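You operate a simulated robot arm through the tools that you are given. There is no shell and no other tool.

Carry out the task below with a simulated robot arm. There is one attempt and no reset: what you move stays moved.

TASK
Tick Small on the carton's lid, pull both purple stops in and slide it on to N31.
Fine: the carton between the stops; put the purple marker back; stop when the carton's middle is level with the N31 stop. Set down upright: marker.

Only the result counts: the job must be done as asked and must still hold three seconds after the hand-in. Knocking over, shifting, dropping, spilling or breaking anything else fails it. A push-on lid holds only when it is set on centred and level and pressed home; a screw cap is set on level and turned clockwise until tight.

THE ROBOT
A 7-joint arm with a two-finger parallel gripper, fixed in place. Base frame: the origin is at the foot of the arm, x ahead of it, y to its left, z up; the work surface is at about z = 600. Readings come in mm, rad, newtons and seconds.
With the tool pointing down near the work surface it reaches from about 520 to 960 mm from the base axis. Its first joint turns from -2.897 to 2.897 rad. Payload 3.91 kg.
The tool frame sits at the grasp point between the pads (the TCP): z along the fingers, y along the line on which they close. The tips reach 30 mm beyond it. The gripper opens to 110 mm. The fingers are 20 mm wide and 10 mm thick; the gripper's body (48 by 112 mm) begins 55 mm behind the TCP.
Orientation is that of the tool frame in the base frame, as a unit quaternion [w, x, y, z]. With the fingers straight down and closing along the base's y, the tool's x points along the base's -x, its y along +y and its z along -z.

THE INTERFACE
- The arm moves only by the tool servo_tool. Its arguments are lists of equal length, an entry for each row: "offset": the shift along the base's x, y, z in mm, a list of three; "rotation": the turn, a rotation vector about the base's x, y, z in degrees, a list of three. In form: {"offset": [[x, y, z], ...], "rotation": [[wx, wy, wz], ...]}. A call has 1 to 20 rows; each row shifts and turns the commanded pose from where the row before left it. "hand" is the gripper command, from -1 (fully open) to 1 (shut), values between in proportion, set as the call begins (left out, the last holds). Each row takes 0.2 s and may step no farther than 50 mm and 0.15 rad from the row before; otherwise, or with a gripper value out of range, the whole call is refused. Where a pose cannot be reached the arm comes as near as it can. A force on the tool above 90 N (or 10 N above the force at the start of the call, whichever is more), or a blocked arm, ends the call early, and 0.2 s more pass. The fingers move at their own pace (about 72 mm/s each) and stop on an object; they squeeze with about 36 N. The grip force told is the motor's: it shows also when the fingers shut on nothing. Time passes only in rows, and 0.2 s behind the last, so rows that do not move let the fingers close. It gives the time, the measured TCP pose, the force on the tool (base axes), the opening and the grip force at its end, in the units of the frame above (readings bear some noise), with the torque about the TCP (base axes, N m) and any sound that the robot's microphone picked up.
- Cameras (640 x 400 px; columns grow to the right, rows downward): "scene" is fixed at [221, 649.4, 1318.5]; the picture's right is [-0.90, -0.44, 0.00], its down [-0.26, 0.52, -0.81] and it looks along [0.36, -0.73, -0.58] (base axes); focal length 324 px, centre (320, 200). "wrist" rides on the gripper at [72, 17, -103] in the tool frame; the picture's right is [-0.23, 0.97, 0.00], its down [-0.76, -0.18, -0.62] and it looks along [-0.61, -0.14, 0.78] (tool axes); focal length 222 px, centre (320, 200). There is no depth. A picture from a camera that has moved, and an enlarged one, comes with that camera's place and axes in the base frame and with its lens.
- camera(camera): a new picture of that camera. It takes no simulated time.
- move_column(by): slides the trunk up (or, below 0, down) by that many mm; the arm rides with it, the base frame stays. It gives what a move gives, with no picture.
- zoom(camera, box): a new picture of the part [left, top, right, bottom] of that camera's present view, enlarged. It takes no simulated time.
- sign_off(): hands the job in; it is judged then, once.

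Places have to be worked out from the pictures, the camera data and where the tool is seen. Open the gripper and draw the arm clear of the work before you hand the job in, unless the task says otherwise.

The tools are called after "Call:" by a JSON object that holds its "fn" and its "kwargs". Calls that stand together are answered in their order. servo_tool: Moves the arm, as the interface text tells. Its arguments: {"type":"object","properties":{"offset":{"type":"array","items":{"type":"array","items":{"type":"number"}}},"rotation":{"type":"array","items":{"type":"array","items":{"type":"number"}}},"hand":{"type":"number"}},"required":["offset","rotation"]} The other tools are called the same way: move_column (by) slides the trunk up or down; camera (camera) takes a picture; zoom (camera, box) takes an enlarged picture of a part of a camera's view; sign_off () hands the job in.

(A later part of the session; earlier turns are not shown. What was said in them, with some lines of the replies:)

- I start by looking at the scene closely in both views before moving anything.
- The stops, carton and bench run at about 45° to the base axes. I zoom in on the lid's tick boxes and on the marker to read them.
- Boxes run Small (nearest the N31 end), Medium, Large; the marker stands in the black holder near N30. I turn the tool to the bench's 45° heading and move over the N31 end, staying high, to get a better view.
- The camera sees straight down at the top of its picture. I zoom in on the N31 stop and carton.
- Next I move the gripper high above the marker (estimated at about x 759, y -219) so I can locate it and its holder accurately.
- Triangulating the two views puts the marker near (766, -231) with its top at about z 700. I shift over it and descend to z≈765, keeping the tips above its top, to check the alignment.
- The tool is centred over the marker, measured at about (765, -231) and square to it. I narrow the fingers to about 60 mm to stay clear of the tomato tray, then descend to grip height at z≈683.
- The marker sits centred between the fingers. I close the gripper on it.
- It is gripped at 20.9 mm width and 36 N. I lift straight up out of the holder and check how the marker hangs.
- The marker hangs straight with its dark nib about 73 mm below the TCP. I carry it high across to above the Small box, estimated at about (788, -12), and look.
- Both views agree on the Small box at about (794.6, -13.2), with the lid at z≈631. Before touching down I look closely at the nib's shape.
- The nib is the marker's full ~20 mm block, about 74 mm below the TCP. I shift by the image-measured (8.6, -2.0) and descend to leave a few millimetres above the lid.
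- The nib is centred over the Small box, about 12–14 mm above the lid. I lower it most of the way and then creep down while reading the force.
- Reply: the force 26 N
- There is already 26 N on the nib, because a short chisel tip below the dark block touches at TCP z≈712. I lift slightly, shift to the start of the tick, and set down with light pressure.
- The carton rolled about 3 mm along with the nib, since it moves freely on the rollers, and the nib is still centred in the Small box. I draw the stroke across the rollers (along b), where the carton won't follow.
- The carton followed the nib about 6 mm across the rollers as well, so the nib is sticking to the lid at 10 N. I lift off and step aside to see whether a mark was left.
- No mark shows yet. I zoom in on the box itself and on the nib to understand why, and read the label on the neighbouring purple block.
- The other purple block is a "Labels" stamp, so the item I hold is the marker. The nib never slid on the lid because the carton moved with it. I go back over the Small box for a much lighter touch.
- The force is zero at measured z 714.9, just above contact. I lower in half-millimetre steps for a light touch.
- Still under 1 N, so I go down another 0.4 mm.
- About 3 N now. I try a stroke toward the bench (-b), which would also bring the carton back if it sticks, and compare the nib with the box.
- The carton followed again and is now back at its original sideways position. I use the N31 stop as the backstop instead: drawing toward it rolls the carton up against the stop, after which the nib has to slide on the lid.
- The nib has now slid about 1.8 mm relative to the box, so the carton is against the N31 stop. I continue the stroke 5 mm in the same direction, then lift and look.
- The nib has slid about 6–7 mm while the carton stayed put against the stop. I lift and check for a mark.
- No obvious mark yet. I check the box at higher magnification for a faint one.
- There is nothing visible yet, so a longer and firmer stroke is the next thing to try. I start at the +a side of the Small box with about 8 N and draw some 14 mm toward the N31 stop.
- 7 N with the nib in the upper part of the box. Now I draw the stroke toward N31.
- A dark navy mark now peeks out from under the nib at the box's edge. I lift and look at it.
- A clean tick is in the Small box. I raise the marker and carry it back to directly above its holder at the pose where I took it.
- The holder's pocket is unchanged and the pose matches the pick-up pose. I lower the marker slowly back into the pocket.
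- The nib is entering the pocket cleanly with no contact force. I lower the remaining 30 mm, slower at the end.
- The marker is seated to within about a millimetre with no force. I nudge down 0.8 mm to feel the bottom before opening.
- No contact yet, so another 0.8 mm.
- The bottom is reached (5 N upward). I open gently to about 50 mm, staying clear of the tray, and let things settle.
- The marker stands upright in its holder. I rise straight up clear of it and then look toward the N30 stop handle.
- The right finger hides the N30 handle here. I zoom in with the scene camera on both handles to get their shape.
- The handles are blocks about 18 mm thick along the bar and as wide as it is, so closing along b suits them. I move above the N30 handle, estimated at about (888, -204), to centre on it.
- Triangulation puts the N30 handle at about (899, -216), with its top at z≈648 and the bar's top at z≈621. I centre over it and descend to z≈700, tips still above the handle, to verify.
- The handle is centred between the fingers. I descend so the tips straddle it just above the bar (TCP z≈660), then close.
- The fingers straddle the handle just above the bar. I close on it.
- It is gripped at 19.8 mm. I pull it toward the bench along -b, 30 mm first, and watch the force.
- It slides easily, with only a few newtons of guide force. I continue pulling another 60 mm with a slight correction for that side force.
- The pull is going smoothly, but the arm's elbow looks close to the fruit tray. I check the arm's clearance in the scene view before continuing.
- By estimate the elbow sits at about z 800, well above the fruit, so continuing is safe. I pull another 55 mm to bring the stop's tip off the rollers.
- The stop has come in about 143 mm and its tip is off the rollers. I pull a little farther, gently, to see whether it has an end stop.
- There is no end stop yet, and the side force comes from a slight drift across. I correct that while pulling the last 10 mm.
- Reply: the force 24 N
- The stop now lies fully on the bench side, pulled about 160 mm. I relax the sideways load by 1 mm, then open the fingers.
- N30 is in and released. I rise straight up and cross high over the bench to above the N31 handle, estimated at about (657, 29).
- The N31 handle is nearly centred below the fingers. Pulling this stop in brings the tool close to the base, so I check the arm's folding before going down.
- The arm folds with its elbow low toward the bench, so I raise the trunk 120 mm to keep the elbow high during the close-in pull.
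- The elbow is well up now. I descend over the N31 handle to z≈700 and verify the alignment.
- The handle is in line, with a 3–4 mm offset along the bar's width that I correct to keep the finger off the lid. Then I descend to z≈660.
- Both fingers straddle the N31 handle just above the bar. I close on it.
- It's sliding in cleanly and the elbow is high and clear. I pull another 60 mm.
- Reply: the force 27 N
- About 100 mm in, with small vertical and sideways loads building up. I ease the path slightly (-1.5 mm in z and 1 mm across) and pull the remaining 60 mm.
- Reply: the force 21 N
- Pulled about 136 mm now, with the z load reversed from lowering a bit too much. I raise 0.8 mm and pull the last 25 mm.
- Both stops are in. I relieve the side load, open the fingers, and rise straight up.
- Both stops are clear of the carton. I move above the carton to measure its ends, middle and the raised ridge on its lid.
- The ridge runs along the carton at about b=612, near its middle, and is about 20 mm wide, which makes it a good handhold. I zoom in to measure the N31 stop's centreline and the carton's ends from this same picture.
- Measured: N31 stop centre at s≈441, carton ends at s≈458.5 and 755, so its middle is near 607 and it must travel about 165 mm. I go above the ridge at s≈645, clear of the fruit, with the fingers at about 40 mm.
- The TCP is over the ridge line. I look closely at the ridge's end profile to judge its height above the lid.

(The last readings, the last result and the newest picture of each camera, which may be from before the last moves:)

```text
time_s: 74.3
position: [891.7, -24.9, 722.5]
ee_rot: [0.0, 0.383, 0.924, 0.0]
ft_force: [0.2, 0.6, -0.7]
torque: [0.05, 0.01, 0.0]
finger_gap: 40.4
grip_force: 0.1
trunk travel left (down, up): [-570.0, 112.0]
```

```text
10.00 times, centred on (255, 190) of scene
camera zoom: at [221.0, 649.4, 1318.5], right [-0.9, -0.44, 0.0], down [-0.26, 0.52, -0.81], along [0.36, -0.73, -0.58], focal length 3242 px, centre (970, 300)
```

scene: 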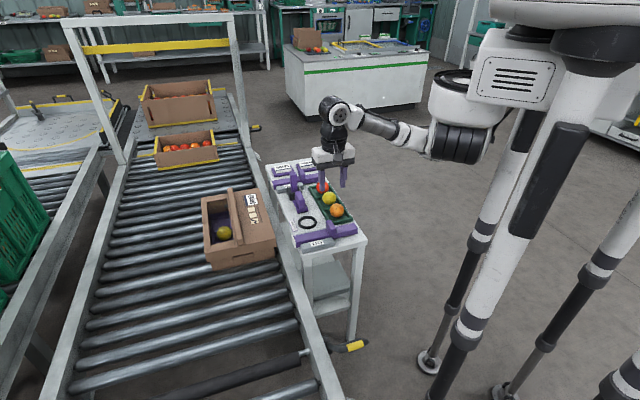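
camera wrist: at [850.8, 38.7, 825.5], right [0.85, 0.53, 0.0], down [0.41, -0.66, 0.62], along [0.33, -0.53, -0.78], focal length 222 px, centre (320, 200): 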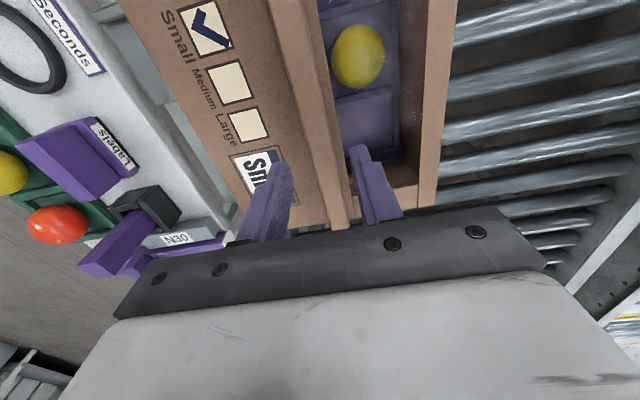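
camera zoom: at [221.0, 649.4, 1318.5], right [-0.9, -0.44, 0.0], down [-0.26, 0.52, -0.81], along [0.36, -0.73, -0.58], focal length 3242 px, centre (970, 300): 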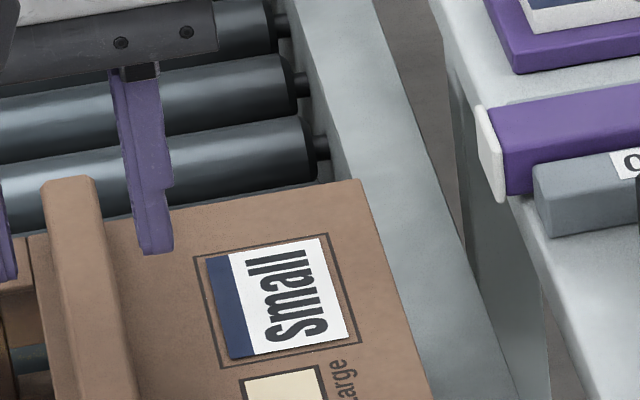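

The ridge is about 18 mm tall and 19 mm wide, centred near b=610. I shift 2 mm toward it and descend with the tips stopping just above the lid (TCP z≈673).

Call:
{"fn": "servo_tool", "kwargs": {"offset": [[-1.6, -1.6, -15], [0, 0, -15], [0, 0, -10], [0, 0, -6], [0, 0, -3], [0, 0, 0]], "rotation": [[0, 0, 0], [0, 0, 0], [0, 0, 0], [0, 0, 0], [0, 0, 0], [0, 0, 0]]}}

Call:
{"fn": "zoom", "kwargs": {"camera": "wrist", "box": [240, 90, 400, 220]}}

Call:
{"fn": "zoom", "kwargs": {"camera": "scene", "box": [230, 170, 270, 210]}}

```text
time_s: 75.7
position: [888.1, -26.4, 673.7]
ee_rot: [-0.001, 0.383, 0.924, 0.0]
ft_force: [-0.3, 0.0, 0.6]
torque: [0.03, 0.03, 0.02]
finger_gap: 40.2
grip_force: 0.1
trunk travel left (down, up): [-570.0, 112.0]
```

```text
3.08 times, centred on (320, 155) of wrist
camera zoom: at [848.4, 37.4, 777.1], right [0.85, 0.53, 0.0], down [0.41, -0.66, 0.62], along [0.33, -0.53, -0.78], focal length 684 px, centre (320, 338)
```

zoom: 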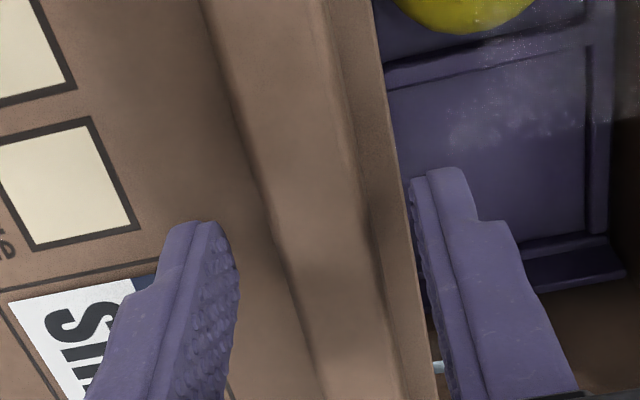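

```text
10.00 times, centred on (250, 190) of scene
camera zoom: at [221.0, 649.4, 1318.5], right [-0.9, -0.44, 0.0], down [-0.26, 0.52, -0.81], along [0.36, -0.73, -0.58], focal length 3242 px, centre (1020, 300)
```

zoom: 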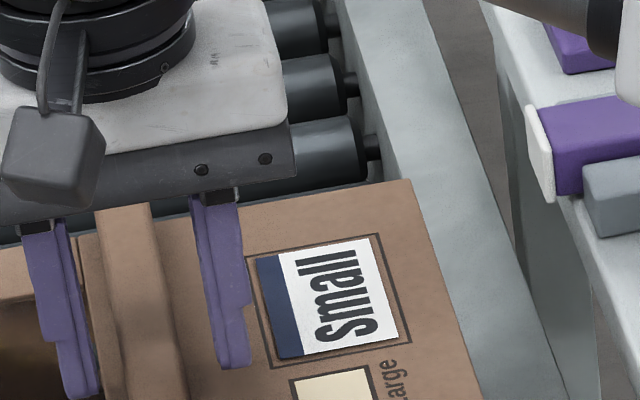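

The fingers straddle the ridge with no contact. I close on it.

Call:
{"fn": "servo_tool", "kwargs": {"offset": [[0, 0, 0], [0, 0, 0], [0, 0, 0], [0, 0, 0]], "rotation": [[0, 0, 0], [0, 0, 0], [0, 0, 0], [0, 0, 0]], "hand": 1}}

Call:
{"fn": "zoom", "kwargs": {"camera": "wrist", "box": [240, 90, 400, 220]}}

Call:
{"fn": "zoom", "kwargs": {"camera": "scene", "box": [190, 160, 320, 280]}}

```text
time_s: 76.7
position: [887.6, -26.4, 672.9]
ee_rot: [0.0, 0.381, 0.924, 0.0]
ft_force: [-0.2, 0.4, 0.2]
torque: [-0.02, 0.0, -0.02]
finger_gap: 19.2
grip_force: 36.2
trunk travel left (down, up): [-570.0, 112.0]
```

```text
3.08 times, centred on (320, 155) of wrist
camera zoom: at [848.5, 37.3, 777.3], right [0.85, 0.53, 0.0], down [0.41, -0.66, 0.62], along [0.33, -0.53, -0.78], focal length 684 px, centre (320, 338)
```

zoom: 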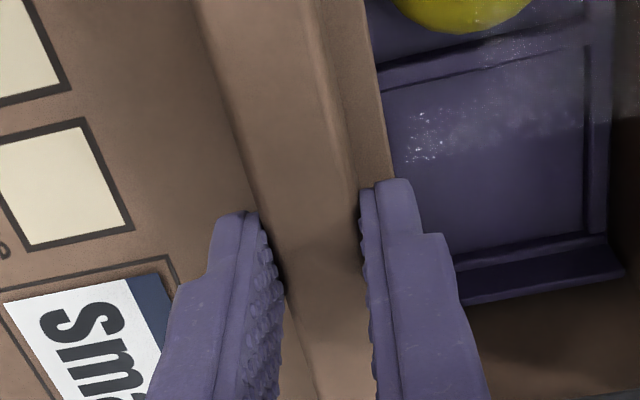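

```text
3.33 times, centred on (255, 220) of scene
camera zoom: at [221.0, 649.4, 1318.5], right [-0.9, -0.44, 0.0], down [-0.26, 0.52, -0.81], along [0.36, -0.73, -0.58], focal length 1081 px, centre (537, 133)
```

zoom: 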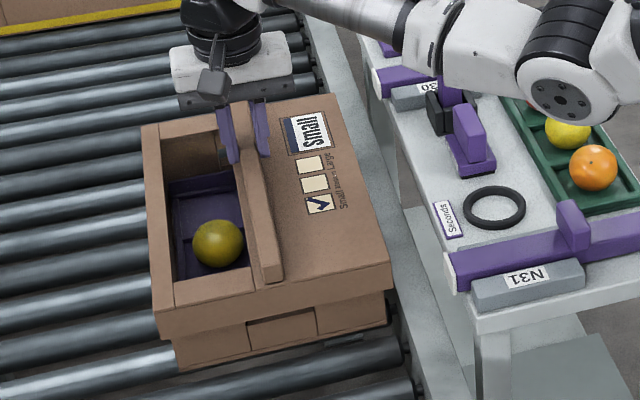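

It is gripped on the ridge at 19.2 mm with no side load. I slide the carton toward N31, gently at first, and check that it follows.

Call:
{"fn": "servo_tool", "kwargs": {"offset": [[-1.4, 1.4, 0], [-2.8, 2.8, 0], [-3.5, 3.5, 0], [-3.5, 3.5, 0], [-3.5, 3.5, 0], [-2.8, 2.8, 0], [-1.4, 1.4, 0], [0, 0, 0]], "rotation": [[0, 0, 0], [0, 0, 0], [0, 0, 0], [0, 0, 0], [0, 0, 0], [0, 0, 0], [0, 0, 0], [0, 0, 0]]}}

Call:
{"fn": "zoom", "kwargs": {"camera": "wrist", "box": [240, 90, 400, 220]}}

Call:
{"fn": "zoom", "kwargs": {"camera": "scene", "box": [190, 160, 320, 280]}}

```text
time_s: 78.5
position: [868.9, -6.8, 673.7]
ee_rot: [0.0, 0.383, 0.924, -0.001]
ft_force: [0.4, 0.0, 0.3]
torque: [0.0, -0.07, -0.01]
finger_gap: 18.9
grip_force: 36.1
trunk travel left (down, up): [-570.0, 112.0]
```

```text
3.08 times, centred on (320, 155) of wrist
camera zoom: at [829.6, 56.4, 777.6], right [0.85, 0.53, 0.0], down [0.41, -0.66, 0.62], along [0.33, -0.53, -0.78], focal length 684 px, centre (320, 338)
```

zoom: 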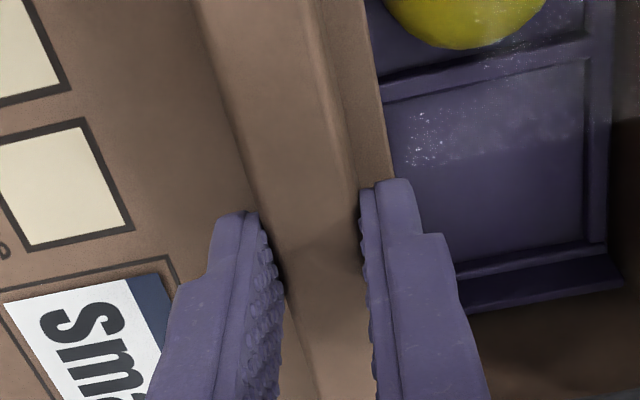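

```text
3.33 times, centred on (255, 220) of scene
camera zoom: at [221.0, 649.4, 1318.5], right [-0.9, -0.44, 0.0], down [-0.26, 0.52, -0.81], along [0.36, -0.73, -0.58], focal length 1081 px, centre (537, 133)
```

zoom: 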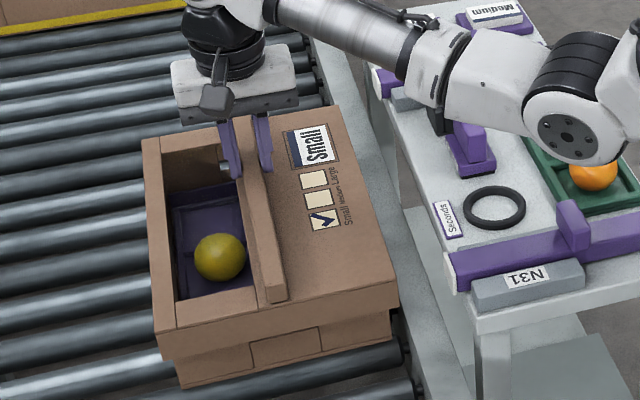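

The carton follows with no slip. I continue about 91 mm with gentle acceleration and deceleration.

Call:
{"fn": "servo_tool", "kwargs": {"offset": [[-1.4, 1.4, 0], [-2.8, 2.8, 0], [-3.5, 3.5, 0], [-3.5, 3.5, 0], [-3.5, 3.5, 0], [-3.5, 3.5, 0], [-3.5, 3.5, 0], [-3.5, 3.5, 0], [-3.5, 3.5, 0], [-3.5, 3.5, 0], [-3.5, 3.5, 0], [-3.5, 3.5, 0], [-3.5, 3.5, 0], [-3.5, 3.5, 0], [-3.5, 3.5, 0], [-3.5, 3.5, 0], [-3.5, 3.5, 0], [-3.5, 3.5, 0], [-2.8, 2.8, 0], [-1.4, 1.4, 0]], "rotation": [[0, 0, 0], [0, 0, 0], [0, 0, 0], [0, 0, 0], [0, 0, 0], [0, 0, 0], [0, 0, 0], [0, 0, 0], [0, 0, 0], [0, 0, 0], [0, 0, 0], [0, 0, 0], [0, 0, 0], [0, 0, 0], [0, 0, 0], [0, 0, 0], [0, 0, 0], [0, 0, 0], [0, 0, 0], [0, 0, 0]]}}

Call:
{"fn": "camera", "kwargs": {"camera": "wrist"}}

Call:
{"fn": "zoom", "kwargs": {"camera": "scene", "box": [180, 160, 340, 300]}}

```text
time_s: 82.7
position: [804.9, 58.2, 674.0]
ee_rot: [0.0, 0.382, 0.924, 0.0]
ft_force: [-0.5, 0.0, 0.2]
torque: [-0.01, -0.08, -0.01]
finger_gap: 18.9
grip_force: 36.0
trunk travel left (down, up): [-570.0, 112.0]
```

```text
taken
camera wrist: at [765.5, 121.3, 777.4], right [0.85, 0.53, 0.0], down [0.41, -0.66, 0.62], along [0.33, -0.53, -0.78], focal length 222 px, centre (320, 200)
```

wrist: 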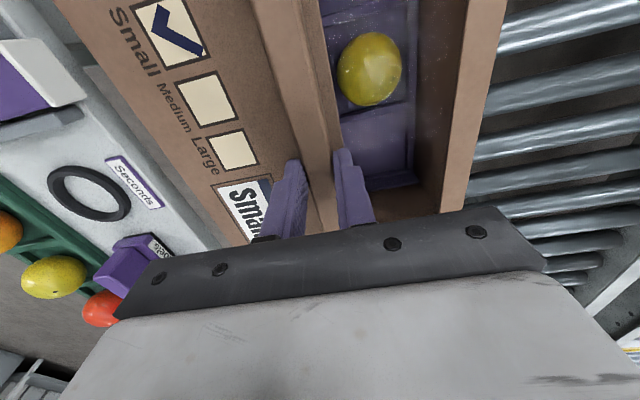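

```text
2.86 times, centred on (260, 230) of scene
camera zoom: at [221.0, 649.4, 1318.5], right [-0.9, -0.44, 0.0], down [-0.26, 0.52, -0.81], along [0.36, -0.73, -0.58], focal length 926 px, centre (491, 114)
```

zoom: 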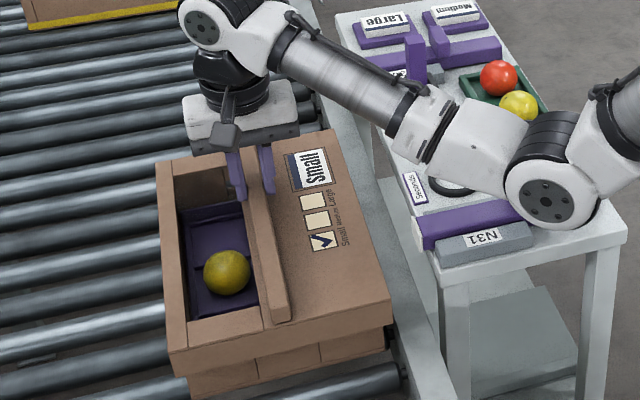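

The carton has moved about 118 mm and follows well. I slide the remaining 47.6 mm or so and bring it to rest.

Call:
{"fn": "servo_tool", "kwargs": {"offset": [[-1.4, 1.4, 0], [-2.8, 2.8, 0], [-3.5, 3.5, 0], [-3.5, 3.5, 0], [-3.5, 3.5, 0], [-3.5, 3.5, 0], [-3.5, 3.5, 0], [-3.5, 3.5, 0], [-3.5, 3.5, 0], [-2.8, 2.8, 0], [-1.4, 1.4, 0], [-0.8, 0.8, 0], [0, 0, 0], [0, 0, 0]], "rotation": [[0, 0, 0], [0, 0, 0], [0, 0, 0], [0, 0, 0], [0, 0, 0], [0, 0, 0], [0, 0, 0], [0, 0, 0], [0, 0, 0], [0, 0, 0], [0, 0, 0], [0, 0, 0], [0, 0, 0], [0, 0, 0]]}}

Call:
{"fn": "camera", "kwargs": {"camera": "wrist"}}

Call:
{"fn": "zoom", "kwargs": {"camera": "scene", "box": [180, 160, 360, 300]}}

```text
time_s: 85.7
position: [771.7, 91.4, 674.3]
ee_rot: [0.0, 0.382, 0.924, 0.0]
ft_force: [0.6, -0.5, 0.3]
torque: [-0.03, -0.04, 0.01]
finger_gap: 19.1
grip_force: 36.5
trunk travel left (down, up): [-570.0, 112.0]
```

```text
taken
camera wrist: at [731.5, 154.5, 777.3], right [0.85, 0.53, 0.0], down [0.41, -0.66, 0.62], along [0.33, -0.53, -0.78], focal length 222 px, centre (320, 200)
```

wrist: 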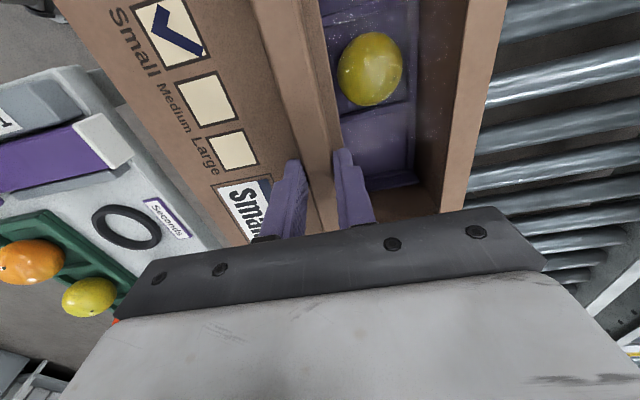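

```text
2.86 times, centred on (270, 230) of scene
camera zoom: at [221.0, 649.4, 1318.5], right [-0.9, -0.44, 0.0], down [-0.26, 0.52, -0.81], along [0.36, -0.73, -0.58], focal length 926 px, centre (463, 114)
```

zoom: 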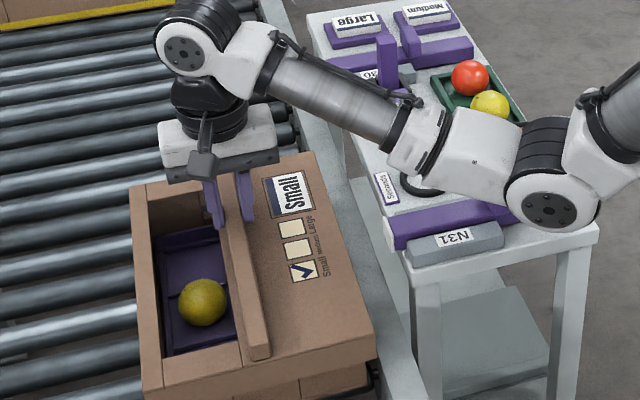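

The slide is done by dead reckoning. Before releasing I check the carton against the N31 stop using the picture.

Call:
{"fn": "zoom", "kwargs": {"camera": "wrist", "box": [0, 60, 200, 200]}}

Call:
{"fn": "zoom", "kwargs": {"camera": "wrist", "box": [60, 0, 260, 140]}}

Call:
{"fn": "zoom", "kwargs": {"camera": "scene", "box": [210, 195, 360, 300]}}

```text
2.86 times, centred on (100, 130) of wrist
camera zoom: at [731.5, 154.5, 777.3], right [0.85, 0.53, 0.0], down [0.41, -0.66, 0.62], along [0.33, -0.53, -0.78], focal length 635 px, centre (949, 400)
```

zoom: 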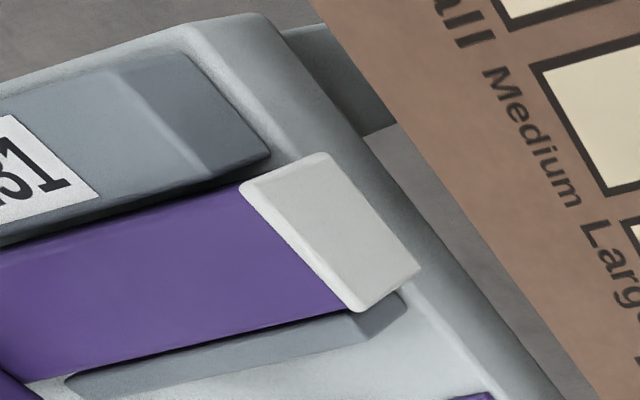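

```text
2.86 times, centred on (160, 70) of wrist
camera zoom: at [731.5, 154.5, 777.3], right [0.85, 0.53, 0.0], down [0.41, -0.66, 0.62], along [0.33, -0.53, -0.78], focal length 635 px, centre (777, 571)
```

zoom: 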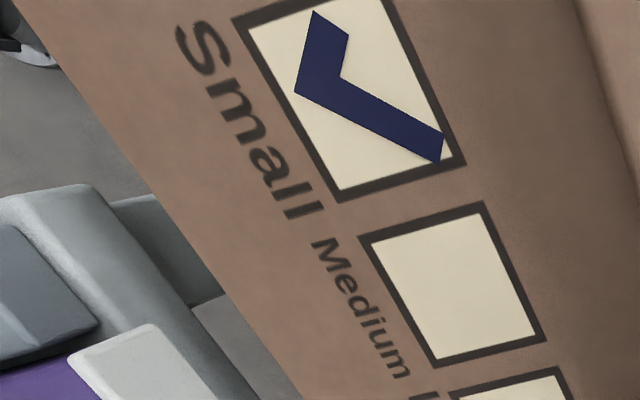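

```text
3.81 times, centred on (285, 248) of scene
camera zoom: at [221.0, 649.4, 1318.5], right [-0.9, -0.44, 0.0], down [-0.26, 0.52, -0.81], along [0.36, -0.73, -0.58], focal length 1235 px, centre (453, 19)
```

zoom: 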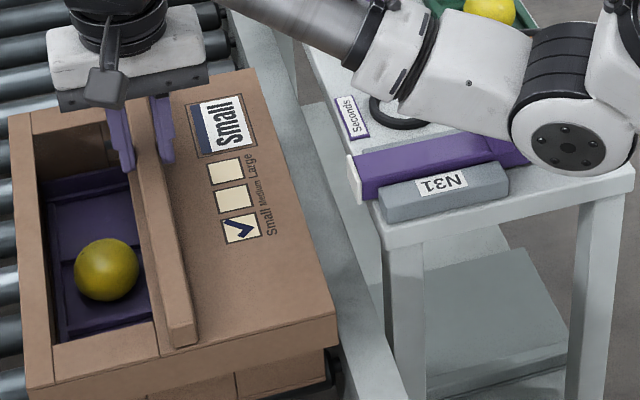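

The picture gives the N31 stop centre at s≈441.8 and the carton's middle at about 441.2. I open the fingers gently and rise clear.

Call:
{"fn": "servo_tool", "kwargs": {"offset": [[0, 0, 0], [0, 0, 0], [0, 0, 0]], "rotation": [[0, 0, 0], [0, 0, 0], [0, 0, 0]], "hand": 0.27}}

Call:
{"fn": "servo_tool", "kwargs": {"offset": [[0, 0, 8], [0, 0, 20], [0, 0, 35], [0, 0, 45], [0, 0, 45], [0, 0, 40], [0, 0, 0]], "rotation": [[0, 0, 0], [0, 0, 0], [0, 0, 0], [0, 0, 0], [0, 0, 0], [0, 0, 0], [0, 0, 0]]}}

Call:
{"fn": "camera", "kwargs": {"camera": "wrist"}}

Call:
{"fn": "zoom", "kwargs": {"camera": "scene", "box": [180, 160, 360, 300]}}

```text
time_s: 86.5
position: [770.4, 90.4, 674.0]
ee_rot: [0.0, 0.382, 0.924, 0.0]
ft_force: [-0.6, -0.1, 0.9]
torque: [0.02, 0.0, 0.0]
finger_gap: 40.3
grip_force: 0.0
trunk travel left (down, up): [-570.0, 112.0]
```

```text
time_s: 88.1
position: [771.3, 92.1, 866.5]
ee_rot: [0.0, 0.384, 0.923, 0.0]
ft_force: [-0.9, -0.3, 0.3]
torque: [-0.01, -0.02, 0.0]
finger_gap: 40.2
grip_force: 0.0
trunk travel left (down, up): [-570.0, 112.0]
```

```text
taken
camera wrist: at [731.0, 154.5, 970.4], right [0.85, 0.53, 0.0], down [0.41, -0.66, 0.62], along [0.33, -0.53, -0.78], focal length 222 px, centre (320, 200)
```

wrist: 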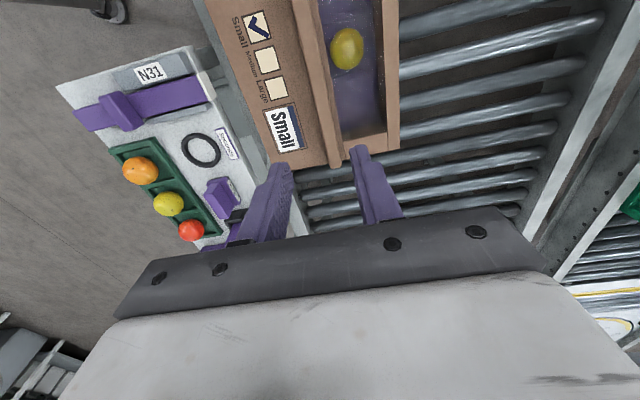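

```text
2.86 times, centred on (270, 230) of scene
camera zoom: at [221.0, 649.4, 1318.5], right [-0.9, -0.44, 0.0], down [-0.26, 0.52, -0.81], along [0.36, -0.73, -0.58], focal length 926 px, centre (463, 114)
```

zoom: 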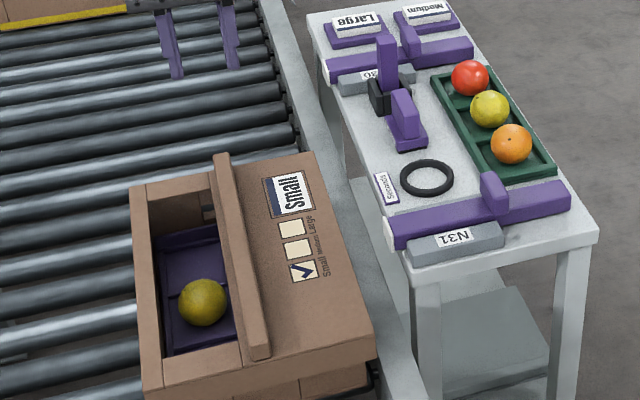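

Released cleanly; the carton stayed in place and all else looks undisturbed. I measure the carton's far end from here, then move to see its near end.

Call:
{"fn": "zoom", "kwargs": {"camera": "wrist", "box": [220, 80, 420, 200]}}

Call:
{"fn": "zoom", "kwargs": {"camera": "wrist", "box": [60, 40, 260, 160]}}

Call:
{"fn": "servo_tool", "kwargs": {"offset": [[-30, 30, 0], [-30, 30, 0], [-30, 30, 0], [-30, 30, 0], [0, 0, 0]], "rotation": [[0, 0, 0], [0, 0, 0], [0, 0, 0], [0, 0, 0], [0, 0, 0]]}}

Call:
{"fn": "camera", "kwargs": {"camera": "wrist"}}

Call:
{"fn": "zoom", "kwargs": {"camera": "wrist", "box": [100, 0, 420, 200]}}

```text
3.20 times, centred on (320, 140) of wrist
camera zoom: at [731.0, 154.5, 970.4], right [0.85, 0.53, 0.0], down [0.41, -0.66, 0.62], along [0.33, -0.53, -0.78], focal length 711 px, centre (320, 392)
```

zoom: 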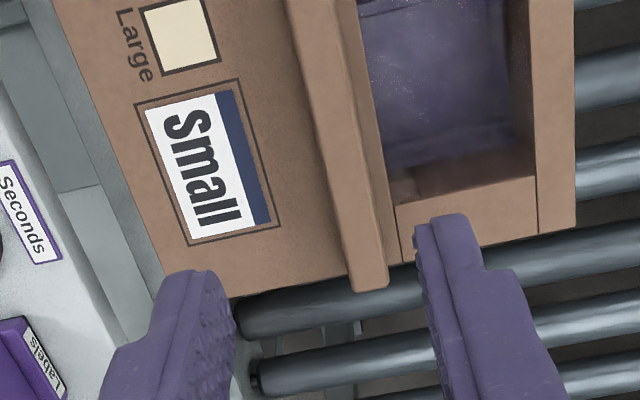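

```text
3.20 times, centred on (160, 100) of wrist
camera zoom: at [731.0, 154.5, 970.4], right [0.85, 0.53, 0.0], down [0.41, -0.66, 0.62], along [0.33, -0.53, -0.78], focal length 711 px, centre (832, 520)
```

zoom: 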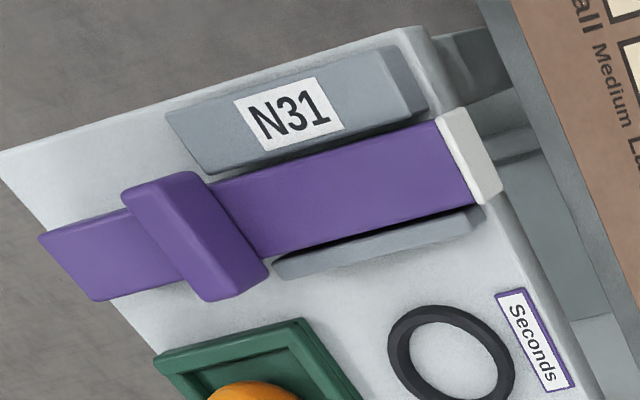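

```text
time_s: 89.3
position: [650.9, 210.9, 869.2]
ee_rot: [0.0, 0.382, 0.924, 0.0]
ft_force: [-2.0, 0.2, 0.0]
torque: [-0.01, -0.02, 0.01]
finger_gap: 40.3
grip_force: 0.0
trunk travel left (down, up): [-570.0, 112.0]
```

```text
taken
camera wrist: at [611.2, 274.4, 970.6], right [0.85, 0.53, 0.0], down [0.41, -0.66, 0.62], along [0.33, -0.53, -0.78], focal length 222 px, centre (320, 200)
```

wrist: 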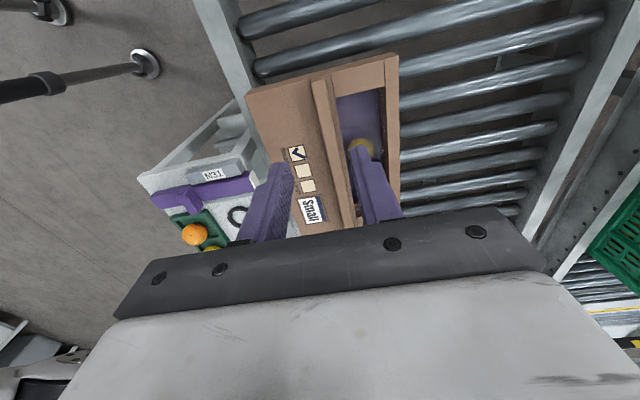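

```text
2.00 times, centred on (260, 100) of wrist
camera zoom: at [611.2, 274.4, 970.6], right [0.85, 0.53, 0.0], down [0.41, -0.66, 0.62], along [0.33, -0.53, -0.78], focal length 444 px, centre (440, 400)
```

zoom: 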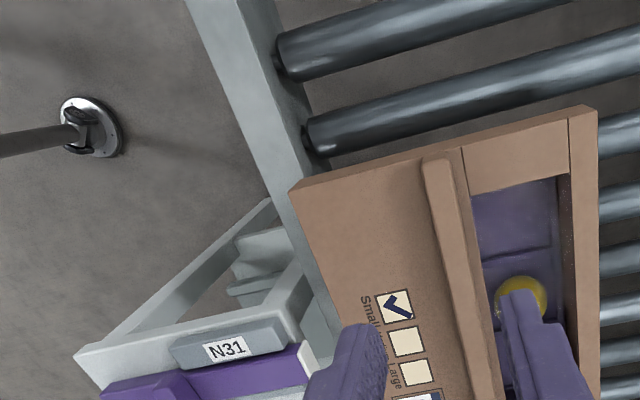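

The carton's ends are at s≈291.8 and 592.3, so its middle is at about 442.0, against the N31 stop centre at about 442.2. I draw the arm up and away from the work with the gripper open.

Call:
{"fn": "servo_tool", "kwargs": {"offset": [[0, 0, 40], [0, 0, 40], [-3, -44.5, 0], [-3, -44.5, 0], [-3, -44.5, 0], [-3, -44.5, 0], [-3, -44.5, 0], [-3, -44.5, 0], [-3, -44.5, 0], [-3, -44.5, 0], [-3, -44.5, 0], [0, 0, 0]], "rotation": [[0, 0, 0], [0, 0, 0], [0, 0, 0], [0, 0, 0], [0, 0, 0], [0, 0, 0], [0, 0, 0], [0, 0, 0], [0, 0, 0], [0, 0, 0], [0, 0, 0], [0, 0, 0]], "hand": -1}}

Call:
{"fn": "camera", "kwargs": {"camera": "scene"}}

Call:
{"fn": "zoom", "kwargs": {"camera": "scene", "box": [190, 150, 370, 290]}}

Call:
{"fn": "zoom", "kwargs": {"camera": "scene", "box": [265, 155, 365, 235]}}

```text
time_s: 91.9
position: [623.3, -192.3, 947.0]
ee_rot: [0.0, 0.382, 0.924, 0.001]
ft_force: [-0.1, 0.1, 0.1]
torque: [0.01, 0.06, 0.03]
finger_gap: 110.1
grip_force: 0.0
trunk travel left (down, up): [-570.0, 112.0]
```

```text
taken
```

scene: 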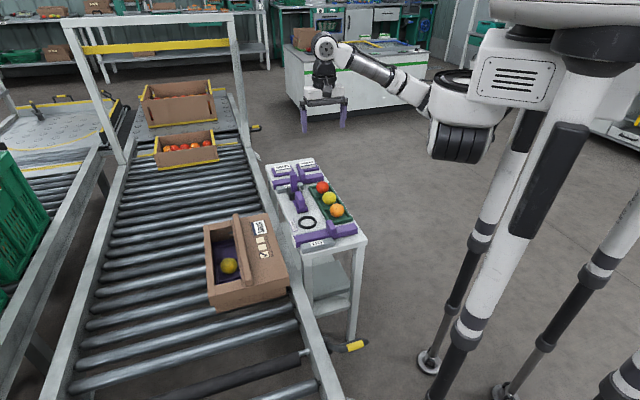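

```text
2.86 times, centred on (280, 220) of scene
camera zoom: at [221.0, 649.4, 1318.5], right [-0.9, -0.44, 0.0], down [-0.26, 0.52, -0.81], along [0.36, -0.73, -0.58], focal length 926 px, centre (434, 143)
```

zoom: 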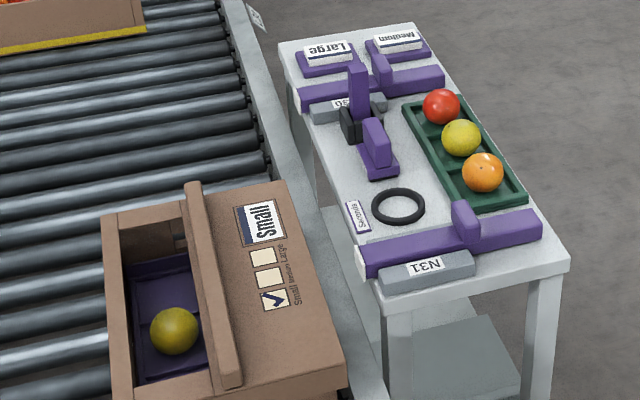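

```text
5.00 times, centred on (315, 195) of scene
camera zoom: at [221.0, 649.4, 1318.5], right [-0.9, -0.44, 0.0], down [-0.26, 0.52, -0.81], along [0.36, -0.73, -0.58], focal length 1621 px, centre (345, 225)
```

zoom: 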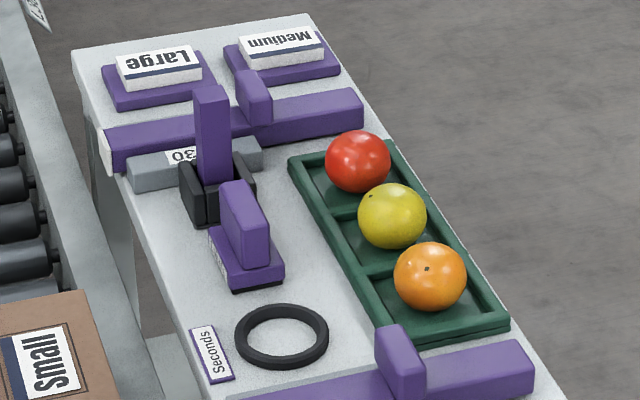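

Final check: Small is ticked, and the marker is upright in its holder. Both stops are pulled in, and the carton is at rest with its middle level with N31. Nothing else has moved and the arm is clear, so I hand the job in.

Call:
{"fn": "sign_off", "kwargs": {}}

```text
The job is handed in.
```

The job is done and handed in; I haven't been shown the verdict.

- **Tick:** Small is ticked on the carton's lid. The first light touches left no mark because the carton rolled along with the nib. A firmer stroke with the carton resting against the N31 stop made a clear tick. Medium and Large are untouched.
- **Marker:** It is back in its holder, standing upright.
- **Stops:** Both purple stops are pulled in about 160 mm, and their tips are clear of the rollers and the carton's path. I felt no end stop on either one, so I stopped once they lay on the bench side.
- **Carton:** I slid it about 165 mm by the ridge on its lid. Its middle measured within about 1 mm of the N31 stop's centreline. It had not moved when I checked again after drawing the arm away.

The ring, fruit tray, label stamp and label pads look undisturbed in the last pictures. The gripper is open and the arm is clear. The trunk is still 120 mm higher than at the start; I raised it to keep the elbow clear while pulling in the N31 stop.
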